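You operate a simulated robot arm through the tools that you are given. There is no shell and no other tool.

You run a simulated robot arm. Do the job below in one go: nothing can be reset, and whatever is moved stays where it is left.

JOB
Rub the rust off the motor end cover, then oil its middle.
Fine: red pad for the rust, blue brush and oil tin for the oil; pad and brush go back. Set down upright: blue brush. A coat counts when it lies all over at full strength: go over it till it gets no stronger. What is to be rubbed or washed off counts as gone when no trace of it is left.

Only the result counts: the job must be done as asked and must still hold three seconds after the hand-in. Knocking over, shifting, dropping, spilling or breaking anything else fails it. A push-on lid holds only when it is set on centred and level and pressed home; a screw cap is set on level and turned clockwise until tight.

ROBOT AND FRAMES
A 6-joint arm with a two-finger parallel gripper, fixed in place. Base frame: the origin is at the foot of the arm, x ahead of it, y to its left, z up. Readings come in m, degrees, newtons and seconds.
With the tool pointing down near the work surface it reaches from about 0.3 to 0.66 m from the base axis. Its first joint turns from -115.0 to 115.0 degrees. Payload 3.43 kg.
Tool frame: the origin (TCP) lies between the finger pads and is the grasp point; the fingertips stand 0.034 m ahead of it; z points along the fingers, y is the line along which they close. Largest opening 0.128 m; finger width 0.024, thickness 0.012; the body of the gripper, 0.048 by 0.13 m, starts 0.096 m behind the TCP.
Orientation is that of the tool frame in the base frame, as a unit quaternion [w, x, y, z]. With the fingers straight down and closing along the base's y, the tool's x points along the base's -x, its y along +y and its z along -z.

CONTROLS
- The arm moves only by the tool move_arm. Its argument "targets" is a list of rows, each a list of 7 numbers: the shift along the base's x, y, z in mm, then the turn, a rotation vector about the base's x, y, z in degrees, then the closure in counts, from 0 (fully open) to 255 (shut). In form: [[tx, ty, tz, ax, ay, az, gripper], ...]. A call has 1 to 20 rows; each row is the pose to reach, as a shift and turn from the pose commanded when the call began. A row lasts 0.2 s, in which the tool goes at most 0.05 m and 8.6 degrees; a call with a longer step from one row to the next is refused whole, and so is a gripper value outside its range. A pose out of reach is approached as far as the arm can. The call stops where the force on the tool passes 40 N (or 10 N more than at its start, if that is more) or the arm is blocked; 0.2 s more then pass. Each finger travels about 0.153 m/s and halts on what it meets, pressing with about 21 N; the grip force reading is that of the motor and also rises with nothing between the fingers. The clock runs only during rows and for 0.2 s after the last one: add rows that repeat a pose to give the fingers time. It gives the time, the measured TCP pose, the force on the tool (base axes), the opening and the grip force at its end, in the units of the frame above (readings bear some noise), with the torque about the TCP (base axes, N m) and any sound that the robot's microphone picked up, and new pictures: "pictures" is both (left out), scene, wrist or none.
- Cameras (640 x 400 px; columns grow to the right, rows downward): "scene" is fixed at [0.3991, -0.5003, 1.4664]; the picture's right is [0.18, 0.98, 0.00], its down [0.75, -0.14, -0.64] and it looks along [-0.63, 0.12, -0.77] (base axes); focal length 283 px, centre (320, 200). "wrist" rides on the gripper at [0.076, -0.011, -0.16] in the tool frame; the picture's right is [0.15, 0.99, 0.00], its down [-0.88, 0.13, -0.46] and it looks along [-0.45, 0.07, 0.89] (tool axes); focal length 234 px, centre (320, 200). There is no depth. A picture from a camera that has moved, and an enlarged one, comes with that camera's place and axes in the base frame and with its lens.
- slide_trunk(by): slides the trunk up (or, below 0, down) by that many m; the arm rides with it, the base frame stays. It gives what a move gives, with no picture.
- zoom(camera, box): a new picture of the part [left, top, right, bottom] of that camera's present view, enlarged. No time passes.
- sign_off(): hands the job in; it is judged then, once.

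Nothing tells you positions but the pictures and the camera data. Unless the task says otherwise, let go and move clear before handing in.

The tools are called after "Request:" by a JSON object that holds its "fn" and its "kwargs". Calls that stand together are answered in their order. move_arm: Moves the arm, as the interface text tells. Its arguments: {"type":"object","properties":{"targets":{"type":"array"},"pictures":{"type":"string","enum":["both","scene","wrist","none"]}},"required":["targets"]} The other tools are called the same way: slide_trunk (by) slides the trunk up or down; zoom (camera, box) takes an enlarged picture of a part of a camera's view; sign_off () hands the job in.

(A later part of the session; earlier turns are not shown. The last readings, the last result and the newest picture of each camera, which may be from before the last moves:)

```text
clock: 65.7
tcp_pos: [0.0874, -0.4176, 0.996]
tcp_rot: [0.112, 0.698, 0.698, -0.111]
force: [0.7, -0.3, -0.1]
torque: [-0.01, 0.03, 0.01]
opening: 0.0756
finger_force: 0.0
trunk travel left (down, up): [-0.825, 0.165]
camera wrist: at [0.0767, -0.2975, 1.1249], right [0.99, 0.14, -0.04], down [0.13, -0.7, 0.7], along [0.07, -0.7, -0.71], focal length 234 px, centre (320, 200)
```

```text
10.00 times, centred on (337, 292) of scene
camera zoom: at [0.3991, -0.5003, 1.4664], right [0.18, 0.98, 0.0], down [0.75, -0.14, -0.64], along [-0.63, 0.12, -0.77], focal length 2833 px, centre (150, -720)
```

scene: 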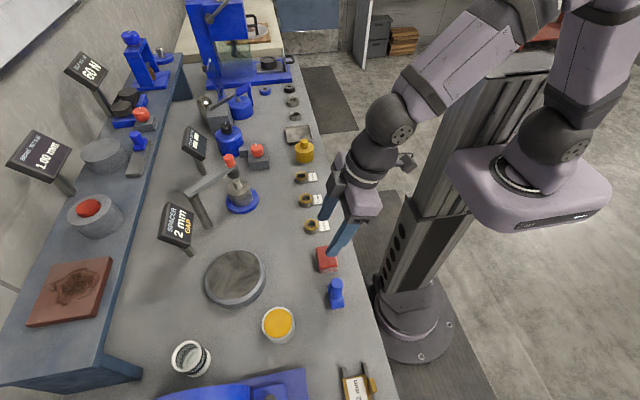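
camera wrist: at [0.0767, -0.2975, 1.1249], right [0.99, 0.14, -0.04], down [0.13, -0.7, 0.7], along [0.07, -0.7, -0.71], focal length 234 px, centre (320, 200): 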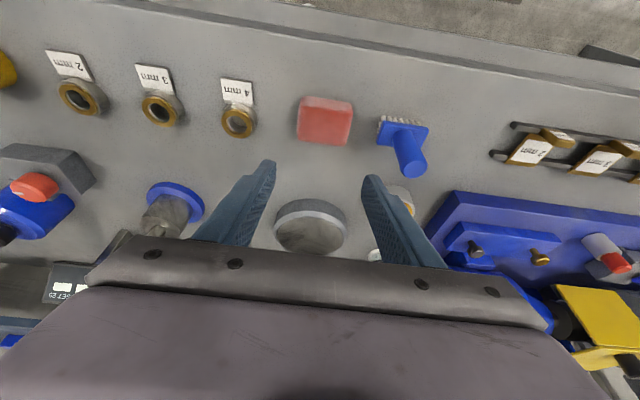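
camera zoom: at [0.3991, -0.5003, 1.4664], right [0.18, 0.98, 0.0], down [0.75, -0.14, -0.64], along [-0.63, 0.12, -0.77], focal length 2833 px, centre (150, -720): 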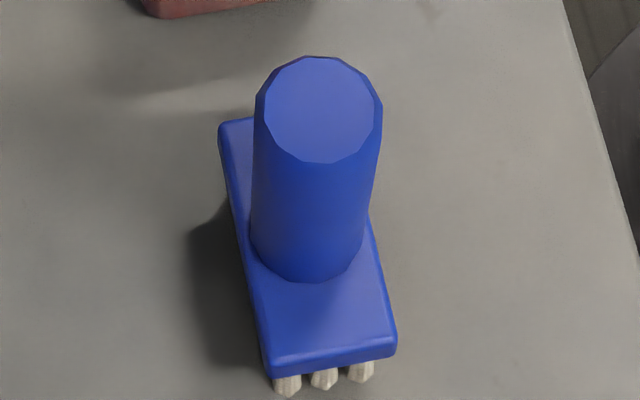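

The pad is back flat, within about 5 mm of where it started. Now I move over the brush handle at about (0.181, -0.4245), whose top is near 0.943, with the tilt increased to 22°.

Request:
{"fn": "move_arm", "kwargs": {"targets": [[20, -1, 10, -2, 0, 0, 104], [50, -2, 12, -4, 0, 0, 104], [80, -3, 12, -4, 0, 0, 104], [94, -3, 12, -4, 0, 0, 104], [94, -3, 12, -4, 0, 0, 104]], "pictures": "both"}}

Request:
{"fn": "zoom", "kwargs": {"camera": "wrist", "box": [230, 80, 410, 260]}}

Request:
{"fn": "zoom", "kwargs": {"camera": "scene", "box": [290, 235, 370, 315]}}

```text
clock: 66.9
tcp_pos: [0.1815, -0.4239, 1.0085]
tcp_rot: [0.134, 0.694, 0.694, -0.135]
force: [0.1, -0.7, 0.1]
torque: [-0.01, -0.01, 0.0]
opening: 0.0759
finger_force: 0.1
trunk travel left (down, up): [-0.825, 0.165]
camera wrist: at [0.1711, -0.2937, 1.1278], right [0.99, 0.14, -0.05], down [0.13, -0.65, 0.75], along [0.07, -0.75, -0.66], focal length 234 px, centre (320, 200)
```

scene: 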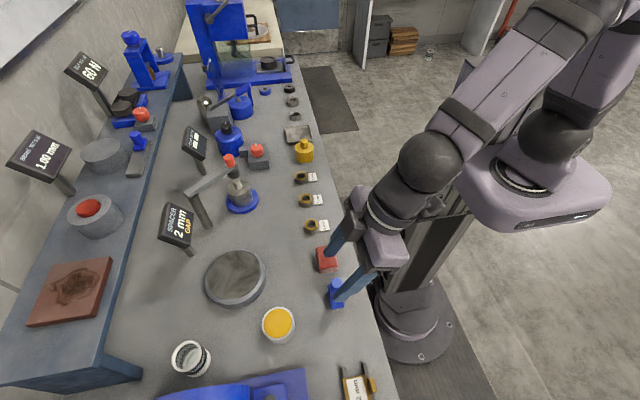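
wrist: 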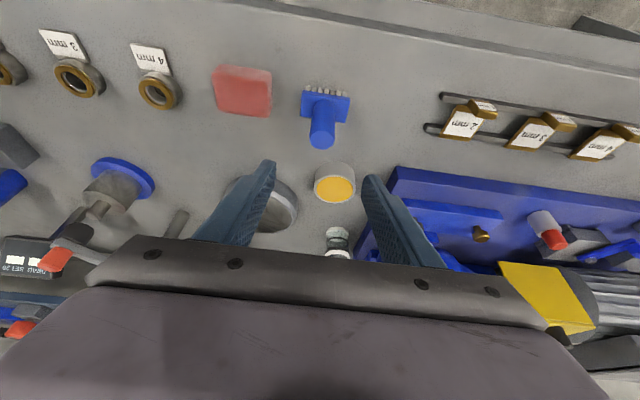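

```text
2.22 times, centred on (320, 170) of wrist
camera zoom: at [0.1711, -0.2937, 1.1278], right [0.99, 0.14, -0.05], down [0.13, -0.65, 0.75], along [0.07, -0.75, -0.66], focal length 520 px, centre (320, 267)
```

zoom: 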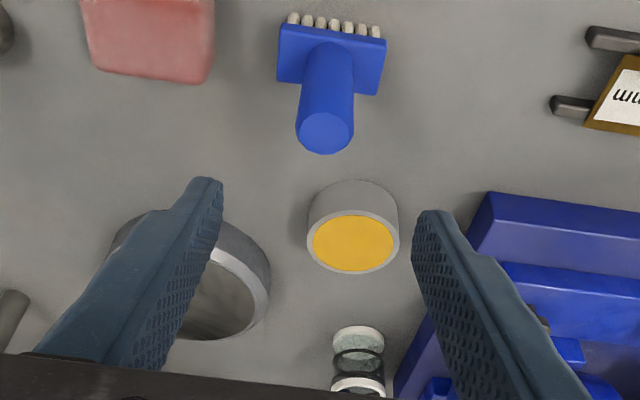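

```text
5.00 times, centred on (330, 275) of scene
camera zoom: at [0.3991, -0.5003, 1.4664], right [0.18, 0.98, 0.0], down [0.75, -0.14, -0.64], along [-0.63, 0.12, -0.77], focal length 1416 px, centre (270, -175)
```

zoom: 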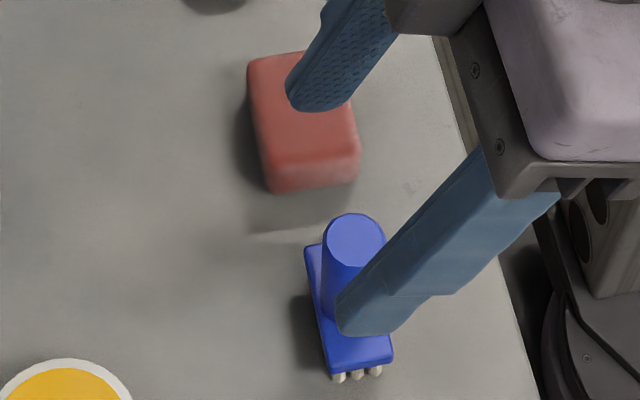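

The handle is centred between the fingers. I'll descend to grip height, keeping the tips above the block, and close.

Request:
{"fn": "move_arm", "kwargs": {"targets": [[0, 0, -30, 0, 0, 0, 104], [0, 0, -60, 0, 0, 0, 104], [0, 0, -80, 0, 0, 0, 104], [0, 0, -87, 0, 0, 0, 104], [0, 0, -87, 0, 0, 0, 104]], "pictures": "both"}}

Request:
{"fn": "zoom", "kwargs": {"camera": "wrist", "box": [230, 80, 410, 260]}}

Request:
{"fn": "zoom", "kwargs": {"camera": "scene", "box": [300, 245, 370, 325]}}

```text
clock: 68.1
tcp_pos: [0.1802, -0.4241, 0.9218]
tcp_rot: [0.135, 0.694, 0.694, -0.135]
force: [-0.2, -1.1, 1.2]
torque: [-0.01, -0.01, -0.02]
opening: 0.0757
finger_force: 0.1
trunk travel left (down, up): [-0.825, 0.165]
camera wrist: at [0.1695, -0.293, 1.0404], right [0.99, 0.14, -0.05], down [0.13, -0.65, 0.75], along [0.07, -0.75, -0.66], focal length 234 px, centre (320, 200)
```

scene: 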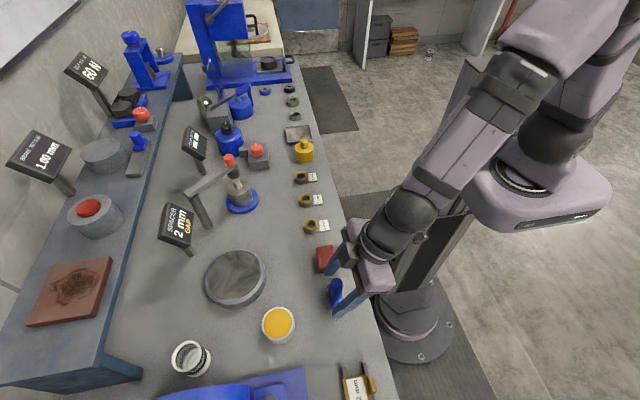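
wrist: 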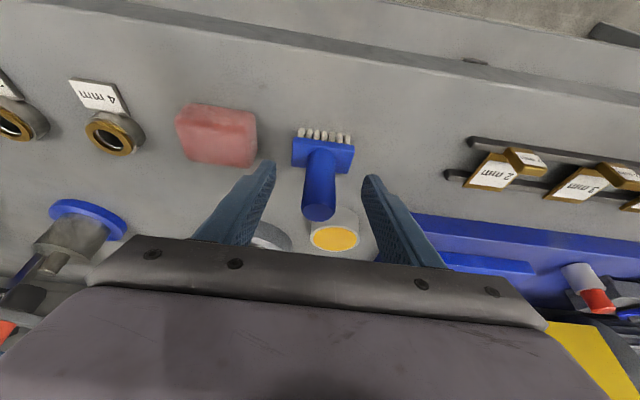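

```text
2.22 times, centred on (320, 170) of wrist
camera zoom: at [0.1695, -0.293, 1.0404], right [0.99, 0.14, -0.05], down [0.13, -0.65, 0.75], along [0.07, -0.75, -0.66], focal length 520 px, centre (320, 267)
```

zoom: 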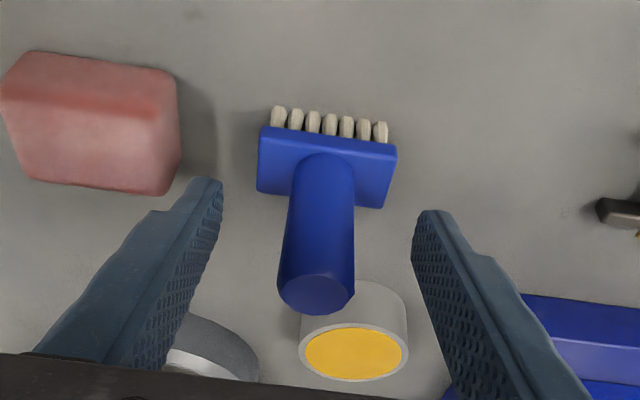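

```text
5.00 times, centred on (335, 285) of scene
camera zoom: at [0.3991, -0.5003, 1.4664], right [0.18, 0.98, 0.0], down [0.75, -0.14, -0.64], along [-0.63, 0.12, -0.77], focal length 1416 px, centre (245, -225)
```

zoom: 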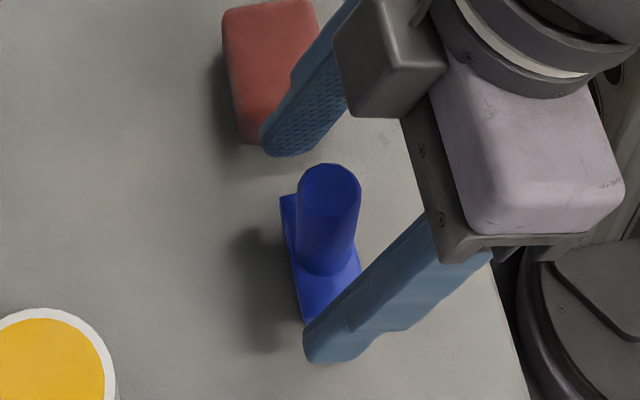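

Request:
{"fn": "move_arm", "kwargs": {"targets": [[0, 0, 0, 0, 0, 0, 130], [0, 0, 0, 0, 0, 0, 160], [0, 0, 0, 0, 0, 0, 190], [0, 0, 0, 0, 0, 0, 220], [0, 0, 0, 0, 0, 0, 255], [0, 0, 0, 0, 0, 0, 255], [0, 0, 0, 0, 0, 0, 255]], "pictures": "both"}}

Request:
{"fn": "zoom", "kwargs": {"camera": "wrist", "box": [230, 80, 410, 260]}}

Request:
{"fn": "zoom", "kwargs": {"camera": "scene", "box": [300, 245, 370, 325]}}

```text
clock: 69.7
tcp_pos: [0.1799, -0.4225, 0.9212]
tcp_rot: [0.135, 0.694, 0.694, -0.135]
force: [-0.6, -0.4, -0.2]
torque: [0.04, -0.01, -0.02]
opening: 0.0249
finger_force: 21.3
trunk travel left (down, up): [-0.825, 0.165]
camera wrist: at [0.1694, -0.293, 1.0406], right [0.99, 0.14, -0.05], down [0.13, -0.65, 0.75], along [0.07, -0.75, -0.66], focal length 234 px, centre (320, 200)
```

scene: 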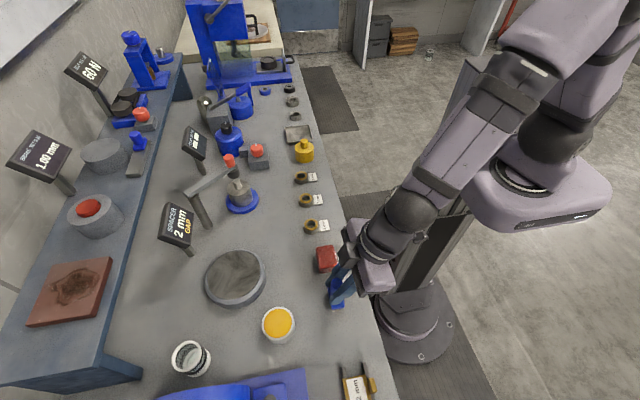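
wrist: 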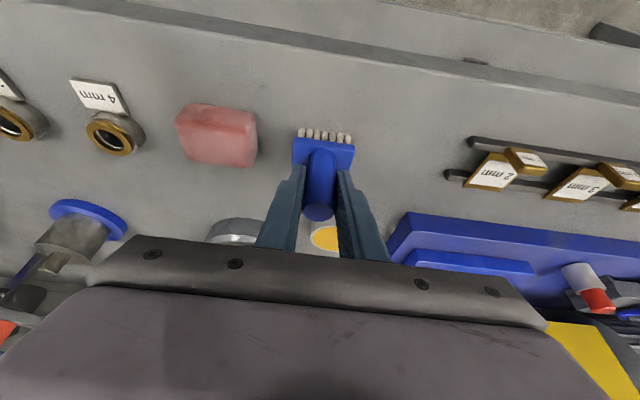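

```text
2.22 times, centred on (320, 170) of wrist
camera zoom: at [0.1694, -0.293, 1.0406], right [0.99, 0.14, -0.05], down [0.13, -0.65, 0.75], along [0.07, -0.75, -0.66], focal length 520 px, centre (320, 267)
```

zoom: 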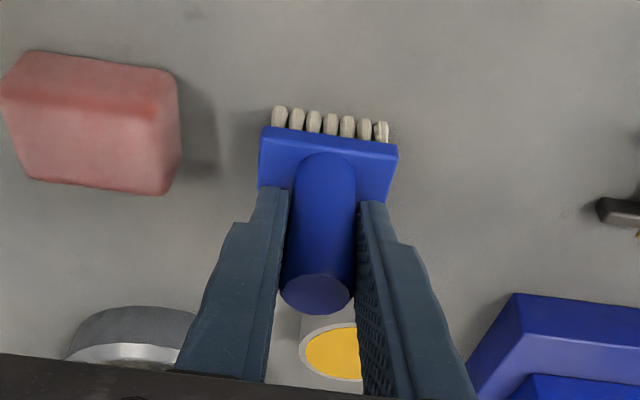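

```text
5.00 times, centred on (335, 285) of scene
camera zoom: at [0.3991, -0.5003, 1.4664], right [0.18, 0.98, 0.0], down [0.75, -0.14, -0.64], along [-0.63, 0.12, -0.77], focal length 1416 px, centre (245, -225)
```

zoom: 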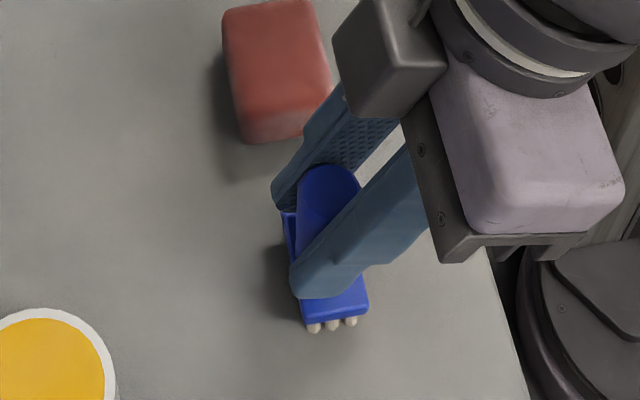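

The handle is gripped (opening 24.9 mm). I'll lift slowly and check the hold.

Request:
{"fn": "move_arm", "kwargs": {"targets": [[0, 0, 1, 0, 0, 0, 255], [0, 0, 4, 0, 0, 0, 255], [0, 0, 10, 0, 0, 0, 255], [0, 0, 18, 0, 0, 0, 255], [0, 0, 28, 0, 0, 0, 255], [0, 0, 40, 0, 0, 0, 255], [0, 0, 52, 0, 0, 0, 255], [0, 0, 62, 0, 0, 0, 255], [0, 0, 70, 0, 0, 0, 255], [0, 0, 70, 0, 0, 0, 255]], "pictures": "both"}}

Request:
{"fn": "zoom", "kwargs": {"camera": "wrist", "box": [230, 80, 410, 260]}}

Request:
{"fn": "zoom", "kwargs": {"camera": "scene", "box": [300, 235, 370, 315]}}

```text
clock: 71.9
tcp_pos: [0.1814, -0.4246, 0.9925]
tcp_rot: [0.135, 0.694, 0.694, -0.135]
force: [0.6, -0.4, 0.3]
torque: [-0.01, 0.02, -0.01]
opening: 0.025
finger_force: 21.4
trunk travel left (down, up): [-0.825, 0.165]
camera wrist: at [0.1702, -0.2939, 1.1116], right [0.99, 0.14, -0.06], down [0.13, -0.65, 0.75], along [0.07, -0.75, -0.66], focal length 234 px, centre (320, 200)
```

scene: 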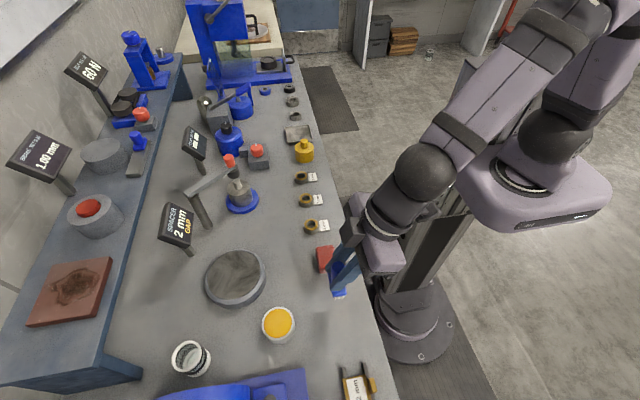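
wrist: 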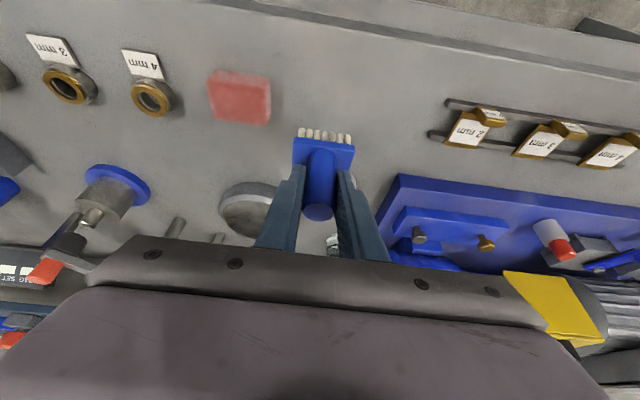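

```text
2.22 times, centred on (320, 170) of wrist
camera zoom: at [0.1702, -0.2939, 1.1116], right [0.99, 0.14, -0.06], down [0.13, -0.65, 0.75], along [0.07, -0.75, -0.66], focal length 520 px, centre (320, 267)
```

zoom: 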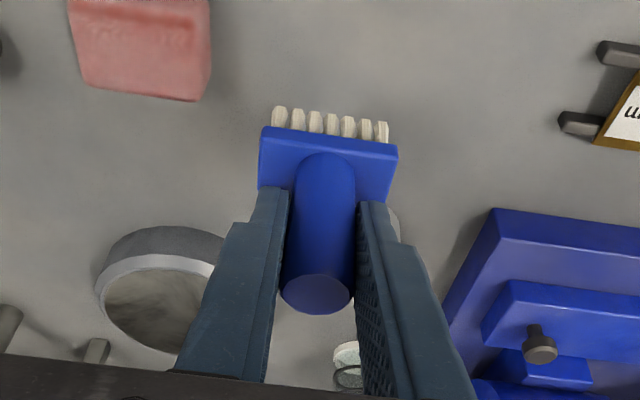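

```text
5.00 times, centred on (335, 275) of scene
camera zoom: at [0.3991, -0.5003, 1.4664], right [0.18, 0.98, 0.0], down [0.75, -0.14, -0.64], along [-0.63, 0.12, -0.77], focal length 1416 px, centre (245, -175)
```

zoom: 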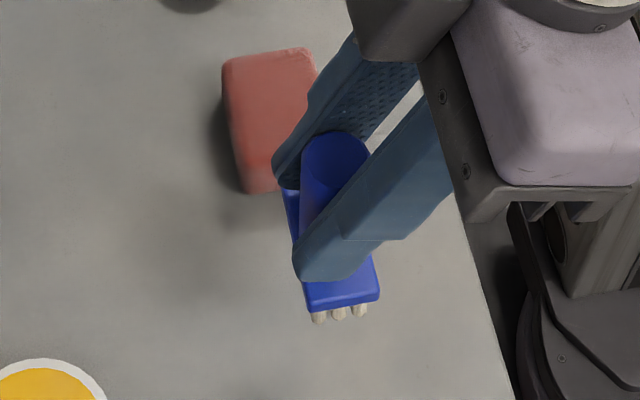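

The brush is held firmly and upright. Now I carry it over the oil tin.

Request:
{"fn": "move_arm", "kwargs": {"targets": [[2, -6, 0, 0, 0, 0, 255], [6, -22, 0, 0, 0, 0, 255], [11, -40, 0, 0, 0, 0, 255], [16, -58, 0, 0, 0, 0, 255], [21, -76, 0, 0, 0, 0, 255], [26, -94, 0, 0, 0, 0, 255], [31, -112, 0, 0, 0, 0, 255], [34, -123, 0, 0, 0, 0, 255], [34.4, -126.5, -5, 0, 0, 0, 255], [34.4, -126.5, -15, 0, 0, 0, 255], [34.4, -126.5, -25, 0, 0, 0, 255], [34.4, -126.5, -28, 0, 0, 0, 255], [34.4, -126.5, -28, 0, 0, 0, 255]], "pictures": "both"}}

Request:
{"fn": "zoom", "kwargs": {"camera": "wrist", "box": [230, 80, 410, 260]}}

Request:
{"fn": "zoom", "kwargs": {"camera": "scene", "box": [240, 280, 320, 360]}}

```text
clock: 74.7
tcp_pos: [0.2151, -0.5494, 0.9633]
tcp_rot: [0.136, 0.694, 0.694, -0.135]
force: [-0.3, -1.1, -0.5]
torque: [0.0, -0.02, 0.01]
opening: 0.0253
finger_force: 20.9
trunk travel left (down, up): [-0.825, 0.165]
camera wrist: at [0.2044, -0.4197, 1.0822], right [0.99, 0.14, -0.05], down [0.13, -0.65, 0.75], along [0.07, -0.75, -0.66], focal length 234 px, centre (320, 200)
```

scene: 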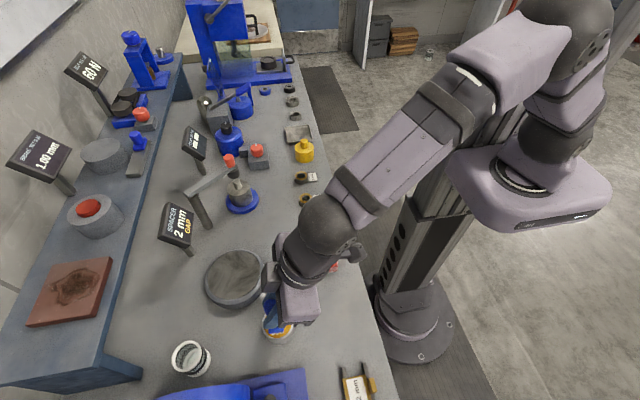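
wrist: 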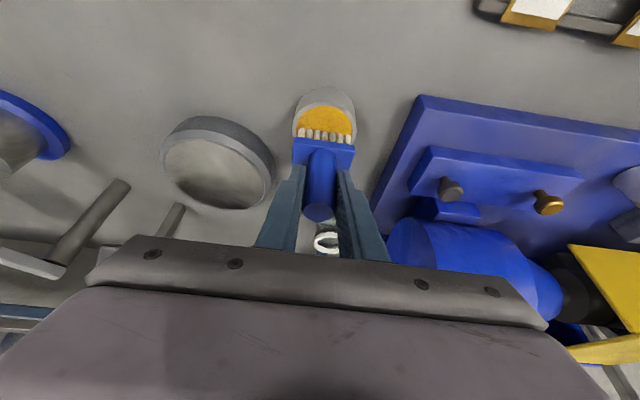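

```text
2.22 times, centred on (320, 170) of wrist
camera zoom: at [0.2044, -0.4197, 1.0822], right [0.99, 0.14, -0.05], down [0.13, -0.65, 0.75], along [0.07, -0.75, -0.66], focal length 520 px, centre (320, 267)
```

zoom: 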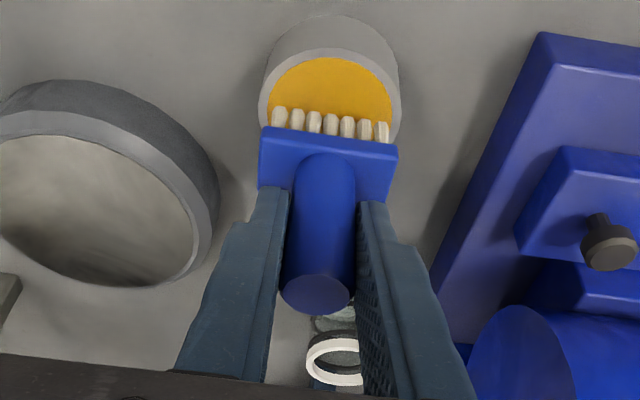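

```text
5.00 times, centred on (280, 320) of scene
camera zoom: at [0.3991, -0.5003, 1.4664], right [0.18, 0.98, 0.0], down [0.75, -0.14, -0.64], along [-0.63, 0.12, -0.77], focal length 1416 px, centre (520, -400)
```

zoom: 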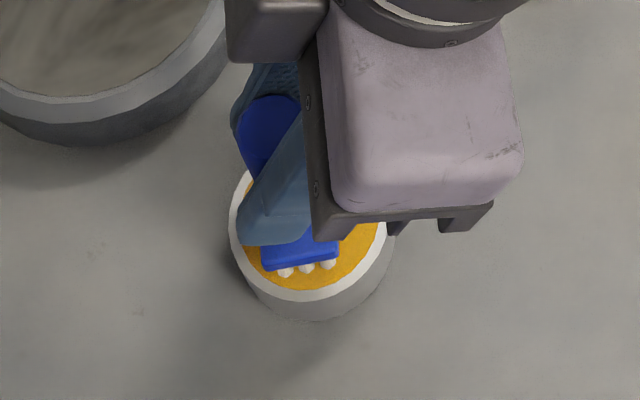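

Brush and tin are nearly concentric, with the brush about 2.5 mm too far out. I'll correct that and lower the bristles into the oil in small steps.

Request:
{"fn": "move_arm", "kwargs": {"targets": [[0, 2.5, 0, 0, 0, 0, 255], [0, 2.5, -4, 0, 0, 0, 255], [0, 2.5, -8, 0, 0, 0, 255], [0, 2.5, -11, 0, 0, 0, 255], [0, 2.5, -13, 0, 0, 0, 255], [0, 2.5, -13, 0, 0, 0, 255]], "pictures": "both"}}

Request:
{"fn": "zoom", "kwargs": {"camera": "wrist", "box": [250, 70, 390, 220]}}

Request:
{"fn": "zoom", "kwargs": {"camera": "scene", "box": [255, 295, 305, 345]}}

```text
clock: 76.1
tcp_pos: [0.215, -0.5464, 0.9518]
tcp_rot: [0.135, 0.694, 0.694, -0.136]
force: [-0.2, 0.1, 3.8]
torque: [0.04, -0.02, -0.01]
opening: 0.0248
finger_force: 20.9
trunk travel left (down, up): [-0.825, 0.165]
camera wrist: at [0.2043, -0.4169, 1.0703], right [0.99, 0.14, -0.05], down [0.13, -0.64, 0.75], along [0.07, -0.75, -0.66], focal length 234 px, centre (320, 200)
```

scene: 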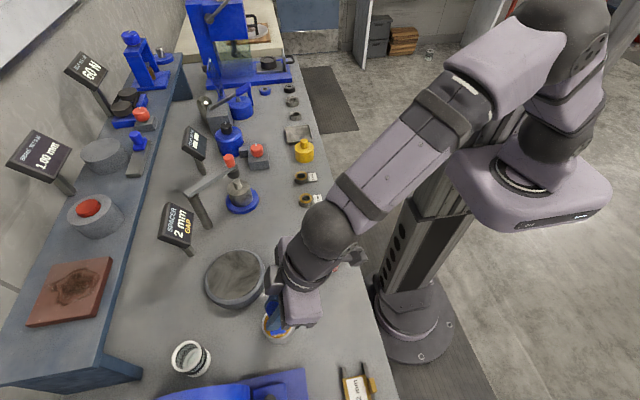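
wrist: 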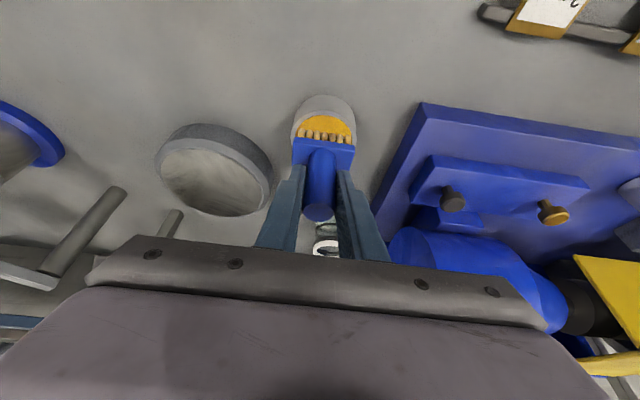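

```text
2.67 times, centred on (320, 145) of wrist
camera zoom: at [0.2043, -0.4169, 1.0703], right [0.99, 0.14, -0.05], down [0.13, -0.64, 0.75], along [0.07, -0.75, -0.66], focal length 624 px, centre (320, 347)
```

zoom: 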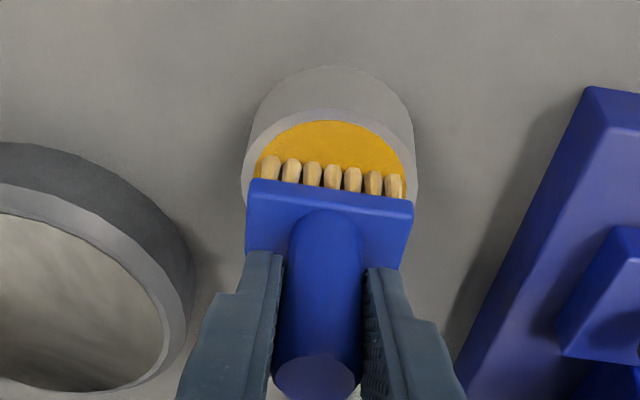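

```text
8.00 times, centred on (280, 320) of scene
camera zoom: at [0.3991, -0.5003, 1.4664], right [0.18, 0.98, 0.0], down [0.75, -0.14, -0.64], along [-0.63, 0.12, -0.77], focal length 2266 px, centre (640, -760)
```

zoom: 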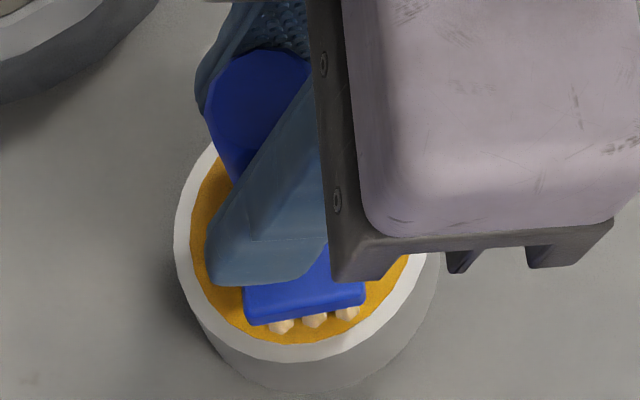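

The bristles have touched the oil surface (3.8 N) and are turning amber. I'll hold a moment to load them, then lift.

Request:
{"fn": "move_arm", "kwargs": {"targets": [[0, 0, -0.3, 0, 0, 0, 255], [0, 0, -0.3, 0, 0, 0, 255], [0, 0, -0.3, 0, 0, 0, 255], [0, 0, -0.3, 0, 0, 0, 255], [0, 0, -0.3, 0, 0, 0, 255]], "pictures": "none"}}

Request:
{"fn": "zoom", "kwargs": {"camera": "wrist", "box": [280, 100, 370, 160]}}

```text
clock: 77.3
tcp_pos: [0.2151, -0.5464, 0.9507]
tcp_rot: [0.137, 0.694, 0.694, -0.136]
force: [0.6, -0.1, 9.7]
torque: [-0.06, 0.02, 0.0]
opening: 0.0249
finger_force: 20.4
trunk travel left (down, up): [-0.825, 0.165]
```

```text
6.67 times, centred on (325, 130) of wrist
camera zoom: at [0.204, -0.4168, 1.07], right [0.99, 0.14, -0.05], down [0.13, -0.64, 0.75], along [0.07, -0.75, -0.65], focal length 1561 px, centre (287, 667)
```

zoom: 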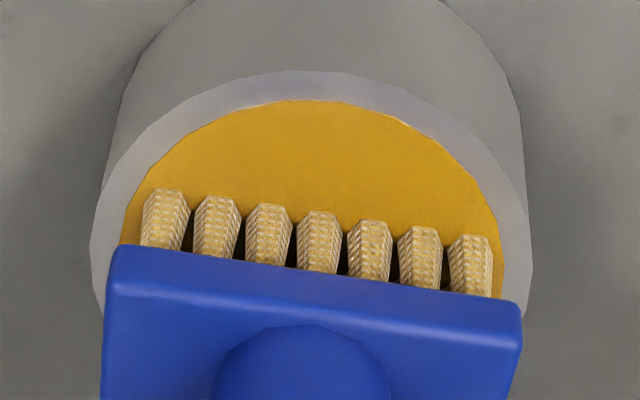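

The bristles are loaded. I'll lift and carry the brush over the cover's middle.

Request:
{"fn": "move_arm", "kwargs": {"targets": [[0, 0, 5, 0, 0, 0, 255], [0, 0, 15, 0, 0, 0, 255], [0, 0, 30, 0, 0, 0, 255], [0, 0, 44, 0, 0, 0, 255], [-8, -6, 46, 0, 0, 0, 255], [-24, -18, 46, 0, 0, 0, 255], [-42, -31, 46, 0, 0, 0, 255], [-60, -44, 46, 0, 0, 0, 255], [-78, -57, 46, 0, 0, 0, 255], [-96, -70, 46, 0, 0, 0, 255], [-112, -82, 46, 0, 0, 0, 255], [-121, -89, 46, 0, 0, 0, 255], [-123.4, -90.5, 46, 0, 0, 0, 255], [-123.4, -90.5, 46, 0, 0, 0, 255]], "pictures": "both"}}

Request:
{"fn": "zoom", "kwargs": {"camera": "wrist", "box": [230, 60, 410, 220]}}

Request:
{"fn": "zoom", "kwargs": {"camera": "scene", "box": [180, 235, 300, 350]}}

```text
clock: 80.3
tcp_pos: [0.0912, -0.6371, 0.9967]
tcp_rot: [0.135, 0.694, 0.694, -0.134]
force: [0.3, 0.7, -1.0]
torque: [-0.01, 0.0, -0.01]
opening: 0.025
finger_force: 21.4
trunk travel left (down, up): [-0.825, 0.165]
camera wrist: at [0.0806, -0.5073, 1.1151], right [0.99, 0.14, -0.05], down [0.13, -0.65, 0.75], along [0.07, -0.75, -0.66], focal length 234 px, centre (320, 200)
```

scene: 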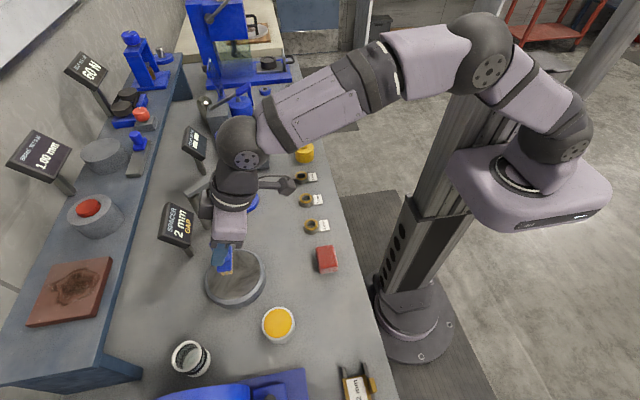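
wrist: 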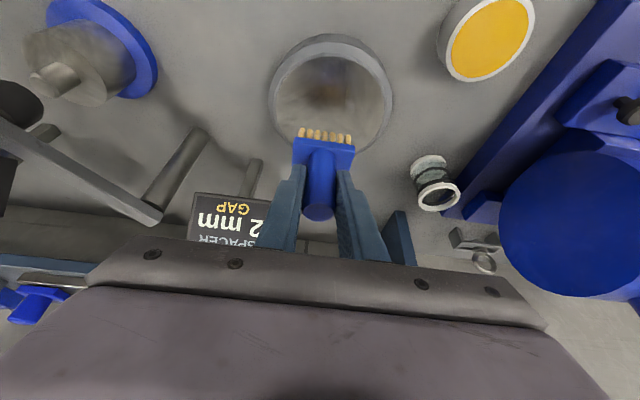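

```text
2.50 times, centred on (320, 140) of wrist
camera zoom: at [0.0806, -0.5073, 1.1151], right [0.99, 0.14, -0.05], down [0.13, -0.65, 0.75], along [0.07, -0.75, -0.66], focal length 585 px, centre (320, 350)
```

zoom: 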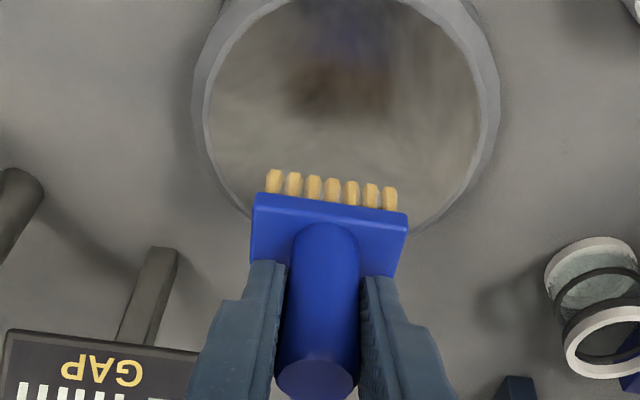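

```text
3.48 times, centred on (240, 292) of scene
camera zoom: at [0.3991, -0.5003, 1.4664], right [0.18, 0.98, 0.0], down [0.75, -0.14, -0.64], along [-0.63, 0.12, -0.77], focal length 985 px, centre (598, -122)
```

zoom: 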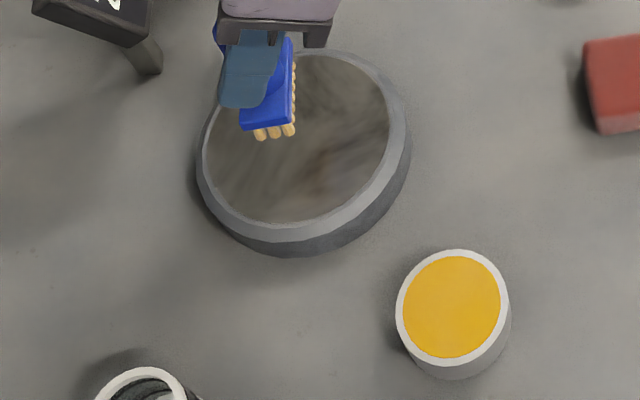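

I'm hovering over the cover's middle and the tin hasn't moved. I'll lower onto the face until light contact.

Request:
{"fn": "move_arm", "kwargs": {"targets": [[0, 0, -15, 0, 0, 0, 255], [0, 0, -30, 0, 0, 0, 255], [0, 0, -39, 0, 0, 0, 255], [0, 0, -41, 0, 0, 0, 255], [0, 0, -42, 0, 0, 0, 255], [0, 0, -43, 0, 0, 0, 255], [0, 0, -43, 0, 0, 0, 255]], "pictures": "none"}}

```text
clock: 81.9
tcp_pos: [0.0912, -0.638, 0.9557]
tcp_rot: [0.136, 0.695, 0.693, -0.135]
force: [1.9, 3.4, 9.6]
torque: [0.18, -0.01, 0.0]
opening: 0.0246
finger_force: 21.0
trunk travel left (down, up): [-0.825, 0.165]
```

Light contact. Now I stroke back and forth in y across the middle at reduced pressure.

Request:
{"fn": "move_arm", "kwargs": {"targets": [[0, 4, 1, 0, 0, 0, 255], [0, 12, 1, 0, 0, 0, 255], [0, 20, 1, 0, 0, 0, 255], [0, 24, 1, 0, 0, 0, 255], [0, 16, 1, 0, 0, 0, 255], [0, 8, 1, 0, 0, 0, 255], [0, 0, 1, 0, 0, 0, 255], [0, -8, 1, 0, 0, 0, 255], [0, -16, 1, 0, 0, 0, 255], [0, -22, 1, 0, 0, 0, 255], [0, -16, 1, 0, 0, 0, 255], [0, -8, 1, 0, 0, 0, 255], [0, 0, 1, 0, 0, 0, 255], [0, 0, 1, 0, 0, 0, 255]], "pictures": "both"}}

Request:
{"fn": "zoom", "kwargs": {"camera": "wrist", "box": [230, 60, 410, 220]}}

Request:
{"fn": "zoom", "kwargs": {"camera": "scene", "box": [190, 235, 282, 317]}}

```text
clock: 84.9
tcp_pos: [0.0913, -0.6358, 0.9547]
tcp_rot: [0.136, 0.694, 0.694, -0.136]
force: [-1.3, -1.2, 9.6]
torque: [-0.33, -0.03, 0.01]
opening: 0.0246
finger_force: 20.9
trunk travel left (down, up): [-0.825, 0.165]
camera wrist: at [0.0806, -0.5069, 1.0737], right [0.99, 0.14, -0.06], down [0.13, -0.64, 0.75], along [0.07, -0.75, -0.65], focal length 234 px, centre (320, 200)
```

scene: 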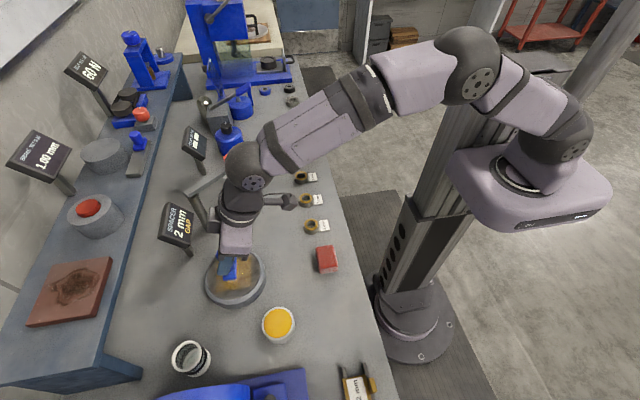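
wrist: 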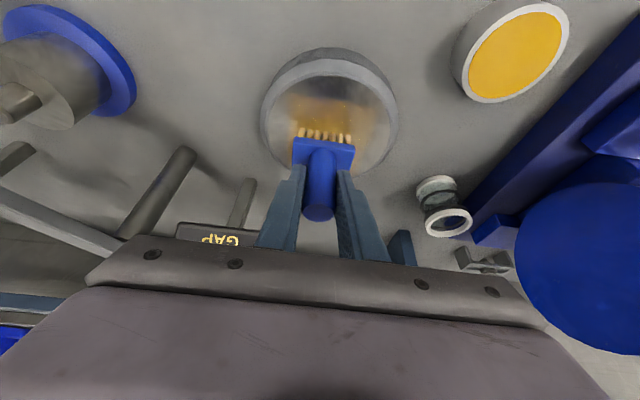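

```text
2.50 times, centred on (320, 140) of wrist
camera zoom: at [0.0806, -0.5069, 1.0737], right [0.99, 0.14, -0.06], down [0.13, -0.64, 0.75], along [0.07, -0.75, -0.65], focal length 585 px, centre (320, 350)
```

zoom: 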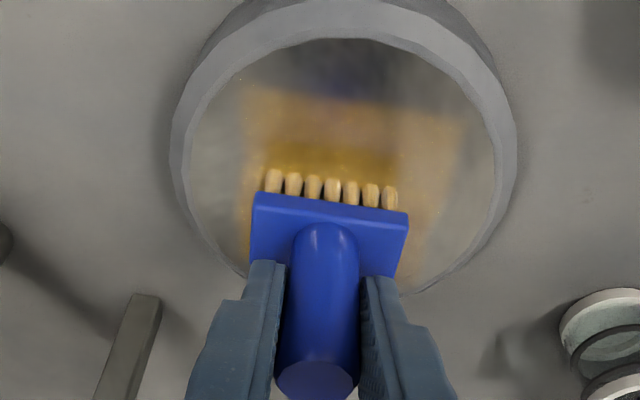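

```text
4.88 times, centred on (236, 276) of scene
camera zoom: at [0.3991, -0.5003, 1.4664], right [0.18, 0.98, 0.0], down [0.75, -0.14, -0.64], along [-0.63, 0.12, -0.77], focal length 1382 px, centre (730, -171)
```

zoom: 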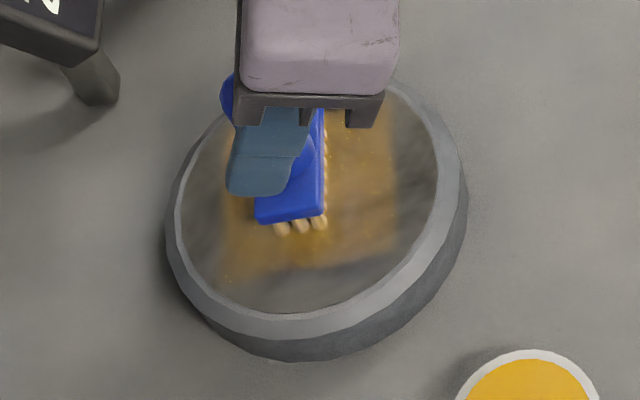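

An amber film appears where I brush. I'll extend it to both sides with the same strokes.

Request:
{"fn": "move_arm", "kwargs": {"targets": [[9, 0, 0.5, 0, 0, 0, 255], [18, 0, 0.5, 0, 0, 0, 255], [18, 10, 0.5, 0, 0, 0, 255], [18, 20, 0.5, 0, 0, 0, 255], [18, 24, 0.5, 0, 0, 0, 255], [18, 12, 0.5, 0, 0, 0, 255], [18, 0, 0.5, 0, 0, 0, 255], [18, -12, 0.5, 0, 0, 0, 255], [18, -22, 0.5, 0, 0, 0, 255], [18, -12, 0.5, 0, 0, 0, 255], [18, 0, 0.5, 0, 0, 0, 255], [6, 0, 0.5, 0, 0, 0, 255], [-6, 0, 0.5, 0, 0, 0, 255], [-18, 0, 0.5, 0, 0, 0, 255], [-18, 12, 0.5, 0, 0, 0, 255], [-18, 24, 0.5, 0, 0, 0, 255], [-18, 12, 0.5, 0, 0, 0, 255], [-18, 0, 0.5, 0, 0, 0, 255], [-18, -12, 0.5, 0, 0, 0, 255], [-18, -22, 0.5, 0, 0, 0, 255]], "pictures": "none"}}

Request:
{"fn": "move_arm", "kwargs": {"targets": [[0, 10, 0, 0, 0, 0, 255], [0, 22, 0, 0, 0, 0, 255], [10, 22, 0, 0, 0, 0, 255], [18, 22, 0, 0, 0, 0, 255], [18, 34, 0, 0, 0, 0, 255], [18, 46, 0, 0, 0, 0, 255], [18, 54, 0, 0, 0, 0, 255], [18, 42, 0, 0, 0, 0, 255], [18, 30, 0, 0, 0, 0, 255], [18, 18, 0, 0, 0, 0, 255], [18, 6, 0, 0, 0, 0, 255], [18, -6, 0, 0, 0, 0, 255], [18, -12, 0, 0, 0, 0, 255], [18, 0, 0, 0, 0, 0, 255], [18, 12, 0, 0, 0, 0, 255], [18, 22, 0, 0, 0, 0, 255]], "pictures": "none"}}

Request:
{"fn": "move_arm", "kwargs": {"targets": [[0, 0, 10, 0, 0, 0, 255], [0, 10, 30, 0, 0, 0, 255], [0, 30, 42, 0, 0, 0, 255], [0, 55, 42, 0, 0, 0, 255], [20, 80, 42, 0, 0, 0, 255], [40, 100, 42, 0, 0, 0, 255], [50, 110, 42, 0, 0, 0, 255], [50, 110, 42, 0, 0, 0, 255]], "pictures": "both"}}

Request:
{"fn": "zoom", "kwargs": {"camera": "scene", "box": [190, 235, 282, 317]}}

```text
clock: 89.1
tcp_pos: [0.0739, -0.6594, 0.9548]
tcp_rot: [0.135, 0.694, 0.694, -0.135]
force: [-0.3, 1.7, 5.7]
torque: [0.07, 0.02, 0.0]
opening: 0.0248
finger_force: 20.9
trunk travel left (down, up): [-0.825, 0.165]
```

```text
clock: 92.5
tcp_pos: [0.091, -0.6372, 0.9545]
tcp_rot: [0.136, 0.694, 0.694, -0.135]
force: [0.7, 0.1, 2.8]
torque: [-0.08, 0.04, 0.01]
opening: 0.0249
finger_force: 21.1
trunk travel left (down, up): [-0.825, 0.165]
```

```text
clock: 94.3
tcp_pos: [0.1407, -0.5267, 0.9971]
tcp_rot: [0.135, 0.694, 0.694, -0.135]
force: [-0.1, 0.3, 0.7]
torque: [0.03, 0.02, 0.01]
opening: 0.025
finger_force: 21.3
trunk travel left (down, up): [-0.825, 0.165]
camera wrist: at [0.1302, -0.3976, 1.1161], right [0.99, 0.14, -0.05], down [0.13, -0.65, 0.75], along [0.07, -0.75, -0.66], focal length 234 px, centre (320, 200)
```

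scene: 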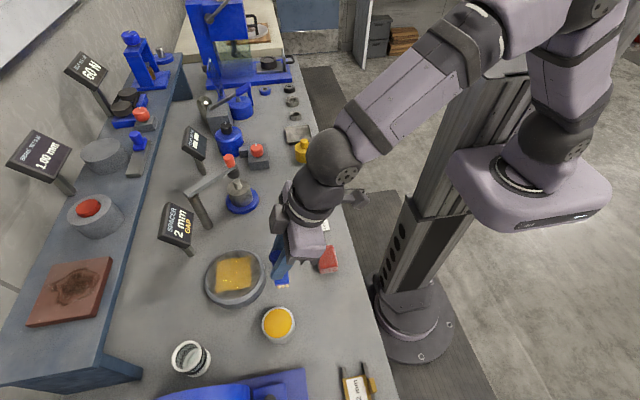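
wrist: 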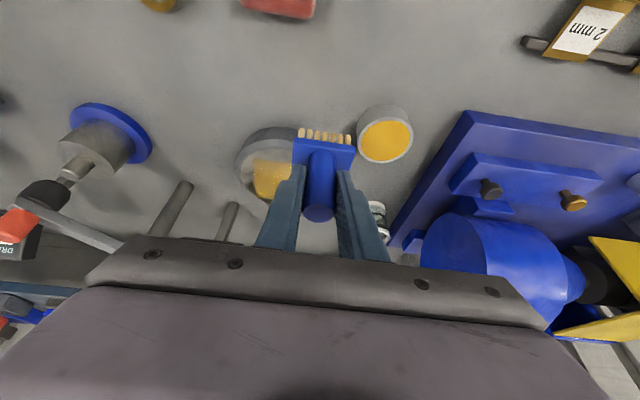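

```text
4.88 times, centred on (236, 276) of scene
camera zoom: at [0.3991, -0.5003, 1.4664], right [0.18, 0.98, 0.0], down [0.75, -0.14, -0.64], along [-0.63, 0.12, -0.77], focal length 1382 px, centre (730, -171)
```

zoom: 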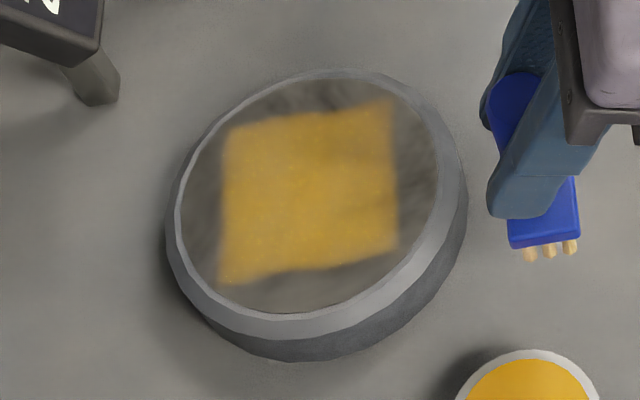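

The oil fills a roughly square patch about 75 mm across in the middle, but it isn't uniform yet. I'll re-dip the brush to reload it.

Request:
{"fn": "move_arm", "kwargs": {"targets": [[10, -3, 0, 0, 0, 0, 255], [28, -8, 0, 0, 0, 0, 255], [46, -13, 0, 0, 0, 0, 255], [62, -17, 0, 0, 0, 0, 255], [72, -19.5, 0, 0, 0, 0, 255], [73.4, -19.5, 0, 0, 0, 0, 255], [73.4, -19.5, -12, 0, 0, 0, 255], [73.4, -19.5, -26, 0, 0, 0, 255], [73.4, -19.5, -36, 0, 0, 0, 255], [73.4, -19.5, -42, 0, 0, 0, 255], [73.4, -19.5, -45, 0, 0, 0, 255], [73.4, -19.5, -46.3, 0, 0, 0, 255], [73.4, -19.5, -46.3, 0, 0, 0, 255], [73.4, -19.5, -46.3, 0, 0, 0, 255], [73.4, -19.5, -46.3, 0, 0, 0, 255]], "pictures": "wrist"}}

Request:
{"fn": "zoom", "kwargs": {"camera": "wrist", "box": [250, 70, 390, 220]}}

Request:
{"fn": "zoom", "kwargs": {"camera": "scene", "box": [190, 235, 282, 317]}}

```text
clock: 97.5
tcp_pos: [0.2159, -0.5455, 0.9492]
tcp_rot: [0.135, 0.694, 0.694, -0.136]
force: [0.2, 0.2, 3.2]
torque: [-0.06, -0.05, 0.03]
opening: 0.025
finger_force: 20.7
trunk travel left (down, up): [-0.825, 0.165]
camera wrist: at [0.2043, -0.4172, 1.0695], right [0.99, 0.14, -0.05], down [0.13, -0.64, 0.75], along [0.07, -0.75, -0.66], focal length 234 px, centre (320, 200)
```

wrist: 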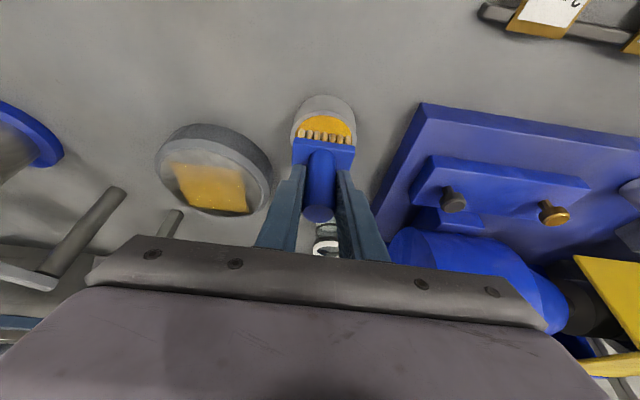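

```text
2.67 times, centred on (320, 145) of wrist
camera zoom: at [0.2043, -0.4172, 1.0695], right [0.99, 0.14, -0.05], down [0.13, -0.64, 0.75], along [0.07, -0.75, -0.66], focal length 624 px, centre (320, 347)
```

zoom: 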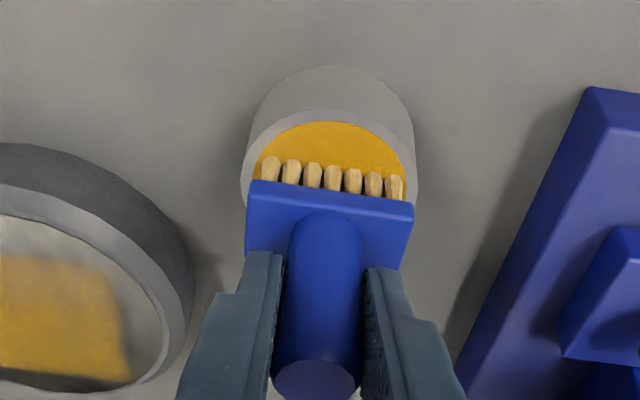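

```text
4.88 times, centred on (236, 276) of scene
camera zoom: at [0.3991, -0.5003, 1.4664], right [0.18, 0.98, 0.0], down [0.75, -0.14, -0.64], along [-0.63, 0.12, -0.77], focal length 1382 px, centre (730, -171)
```

zoom: 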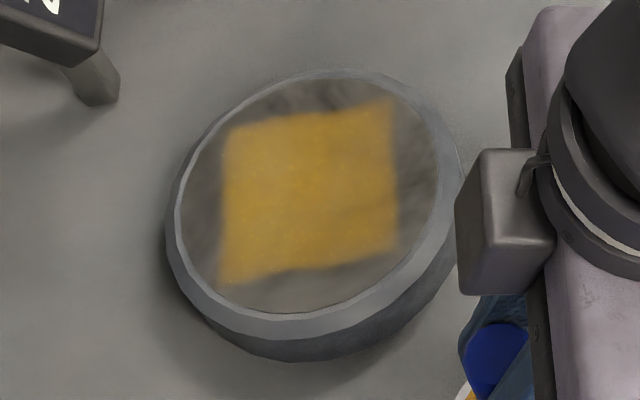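

Reloaded. Back to the cover for a second full coat with slightly longer strokes.

Request:
{"fn": "move_arm", "kwargs": {"targets": [[0, 0, 6, 0, 0, 0, 255], [0, 0, 20, 0, 0, 0, 255], [0, 0, 36, 0, 0, 0, 255], [-6, -4, 46, 0, 0, 0, 255], [-22, -16, 46, 0, 0, 0, 255], [-42, -31, 46, 0, 0, 0, 255], [-62, -46, 46, 0, 0, 0, 255], [-82, -60, 46, 0, 0, 0, 255], [-102, -75, 46, 0, 0, 0, 255], [-118, -86, 46, 0, 0, 0, 255], [-123.4, -90.5, 46, 0, 0, 0, 255], [-123.4, -90.5, 36, 0, 0, 0, 255], [-123.4, -90.5, 20, 0, 0, 0, 255], [-123.4, -90.5, 9, 0, 0, 0, 255], [-123.4, -90.5, 5, 0, 0, 0, 255], [-123.4, -90.5, 4, 0, 0, 0, 255], [-123.4, -90.5, 4, 0, 0, 0, 255]], "pictures": "none"}}

```text
clock: 101.1
tcp_pos: [0.0907, -0.6373, 0.9538]
tcp_rot: [0.135, 0.694, 0.694, -0.136]
force: [-0.4, 0.2, 3.7]
torque: [0.01, 0.04, -0.01]
opening: 0.025
finger_force: 20.4
trunk travel left (down, up): [-0.825, 0.165]
```

Request:
{"fn": "move_arm", "kwargs": {"targets": [[0, 10, -0.6, 0, 0, 0, 255], [0, 20, -0.6, 0, 0, 0, 255], [0, 30, -0.6, 0, 0, 0, 255], [0, 20, -0.6, 0, 0, 0, 255], [0, 10, -0.6, 0, 0, 0, 255], [0, 0, -0.6, 0, 0, 0, 255], [0, -10, -0.6, 0, 0, 0, 255], [0, -20, -0.6, 0, 0, 0, 255], [0, -28, -0.6, 0, 0, 0, 255], [9, -28, -0.6, 0, 0, 0, 255], [18, -28, -0.6, 0, 0, 0, 255], [18, -18, -0.6, 0, 0, 0, 255], [18, -8, -0.6, 0, 0, 0, 255], [18, 2, -0.6, 0, 0, 0, 255], [18, 12, -0.6, 0, 0, 0, 255], [18, 22, -0.6, 0, 0, 0, 255], [18, 30, -0.6, 0, 0, 0, 255], [9, 30, -0.6, 0, 0, 0, 255], [0, 30, -0.6, 0, 0, 0, 255], [-9, 30, -0.6, 0, 0, 0, 255]], "pictures": "none"}}

Request:
{"fn": "move_arm", "kwargs": {"targets": [[-9, 0, 0, 0, 0, 0, 255], [-9, -10, 0, 0, 0, 0, 255], [-9, -20, 0, 0, 0, 0, 255], [-9, -30, 0, 0, 0, 0, 255], [-9, -40, 0, 0, 0, 0, 255], [-9, -50, 0, 0, 0, 0, 255], [-9, -58, 0, 0, 0, 0, 255], [0, -58, 0, 0, 0, 0, 255], [9, -58, 0, 0, 0, 0, 255], [18, -50, 0, 0, 0, 0, 255], [27, -40, 0, 0, 0, 0, 255], [18, -40, 0, 0, 0, 0, 255], [9, -40, 0, 0, 0, 0, 255], [-5, -36, 0, 0, 0, 0, 255], [-9, -25, 0, 0, 0, 0, 255], [5, -20, 0, 0, 0, 0, 255], [18, -20, 0, 0, 0, 0, 255], [27, -15, 0, 0, 0, 0, 255], [18, -10, 0, 0, 0, 0, 255], [9, -30, 0, 0, 0, 0, 255]], "pictures": "none"}}

Request:
{"fn": "move_arm", "kwargs": {"targets": [[0, 0, 10, 0, 0, 0, 255], [0, 10, 30, 0, 0, 0, 255], [0, 30, 42, 0, 0, 0, 255], [0, 55, 42, 0, 0, 0, 255], [20, 80, 42, 0, 0, 0, 255], [40, 100, 42, 0, 0, 0, 255], [50, 110, 42, 0, 0, 0, 255], [50, 110, 42, 0, 0, 0, 255]], "pictures": "wrist"}}

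Request:
{"fn": "zoom", "kwargs": {"camera": "scene", "box": [190, 235, 282, 317]}}

```text
clock: 105.3
tcp_pos: [0.0837, -0.6068, 0.9544]
tcp_rot: [0.136, 0.694, 0.694, -0.136]
force: [4.7, -0.9, 10.5]
torque: [-0.02, -0.03, -0.01]
opening: 0.0249
finger_force: 21.1
trunk travel left (down, up): [-0.825, 0.165]
```

```text
clock: 109.5
tcp_pos: [0.0919, -0.6357, 0.9542]
tcp_rot: [0.135, 0.694, 0.694, -0.135]
force: [0.3, 2.2, 9.3]
torque: [0.01, 0.02, -0.02]
opening: 0.0252
finger_force: 21.0
trunk travel left (down, up): [-0.825, 0.165]
```

```text
clock: 111.3
tcp_pos: [0.1432, -0.5276, 0.9949]
tcp_rot: [0.135, 0.694, 0.694, -0.136]
force: [0.0, -0.5, -1.0]
torque: [-0.02, -0.03, -0.01]
opening: 0.0248
finger_force: 21.1
trunk travel left (down, up): [-0.825, 0.165]
camera wrist: at [0.1318, -0.3978, 1.1143], right [0.99, 0.14, -0.05], down [0.13, -0.65, 0.75], along [0.07, -0.75, -0.66], focal length 234 px, centre (320, 200)
```

wrist: 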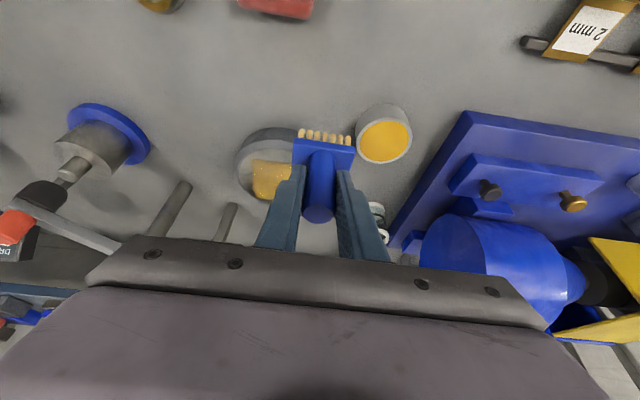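

```text
4.88 times, centred on (236, 276) of scene
camera zoom: at [0.3991, -0.5003, 1.4664], right [0.18, 0.98, 0.0], down [0.75, -0.14, -0.64], along [-0.63, 0.12, -0.77], focal length 1382 px, centre (730, -171)
```

zoom: 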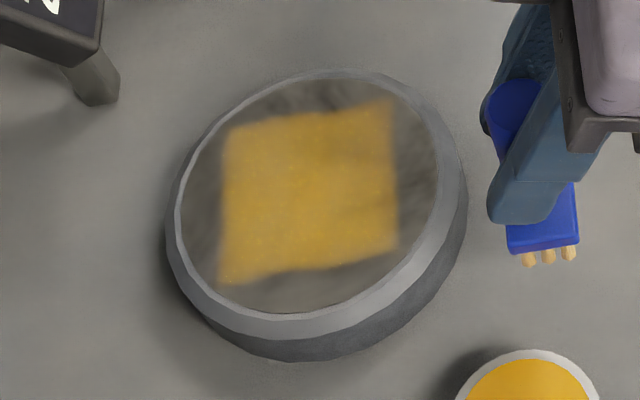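

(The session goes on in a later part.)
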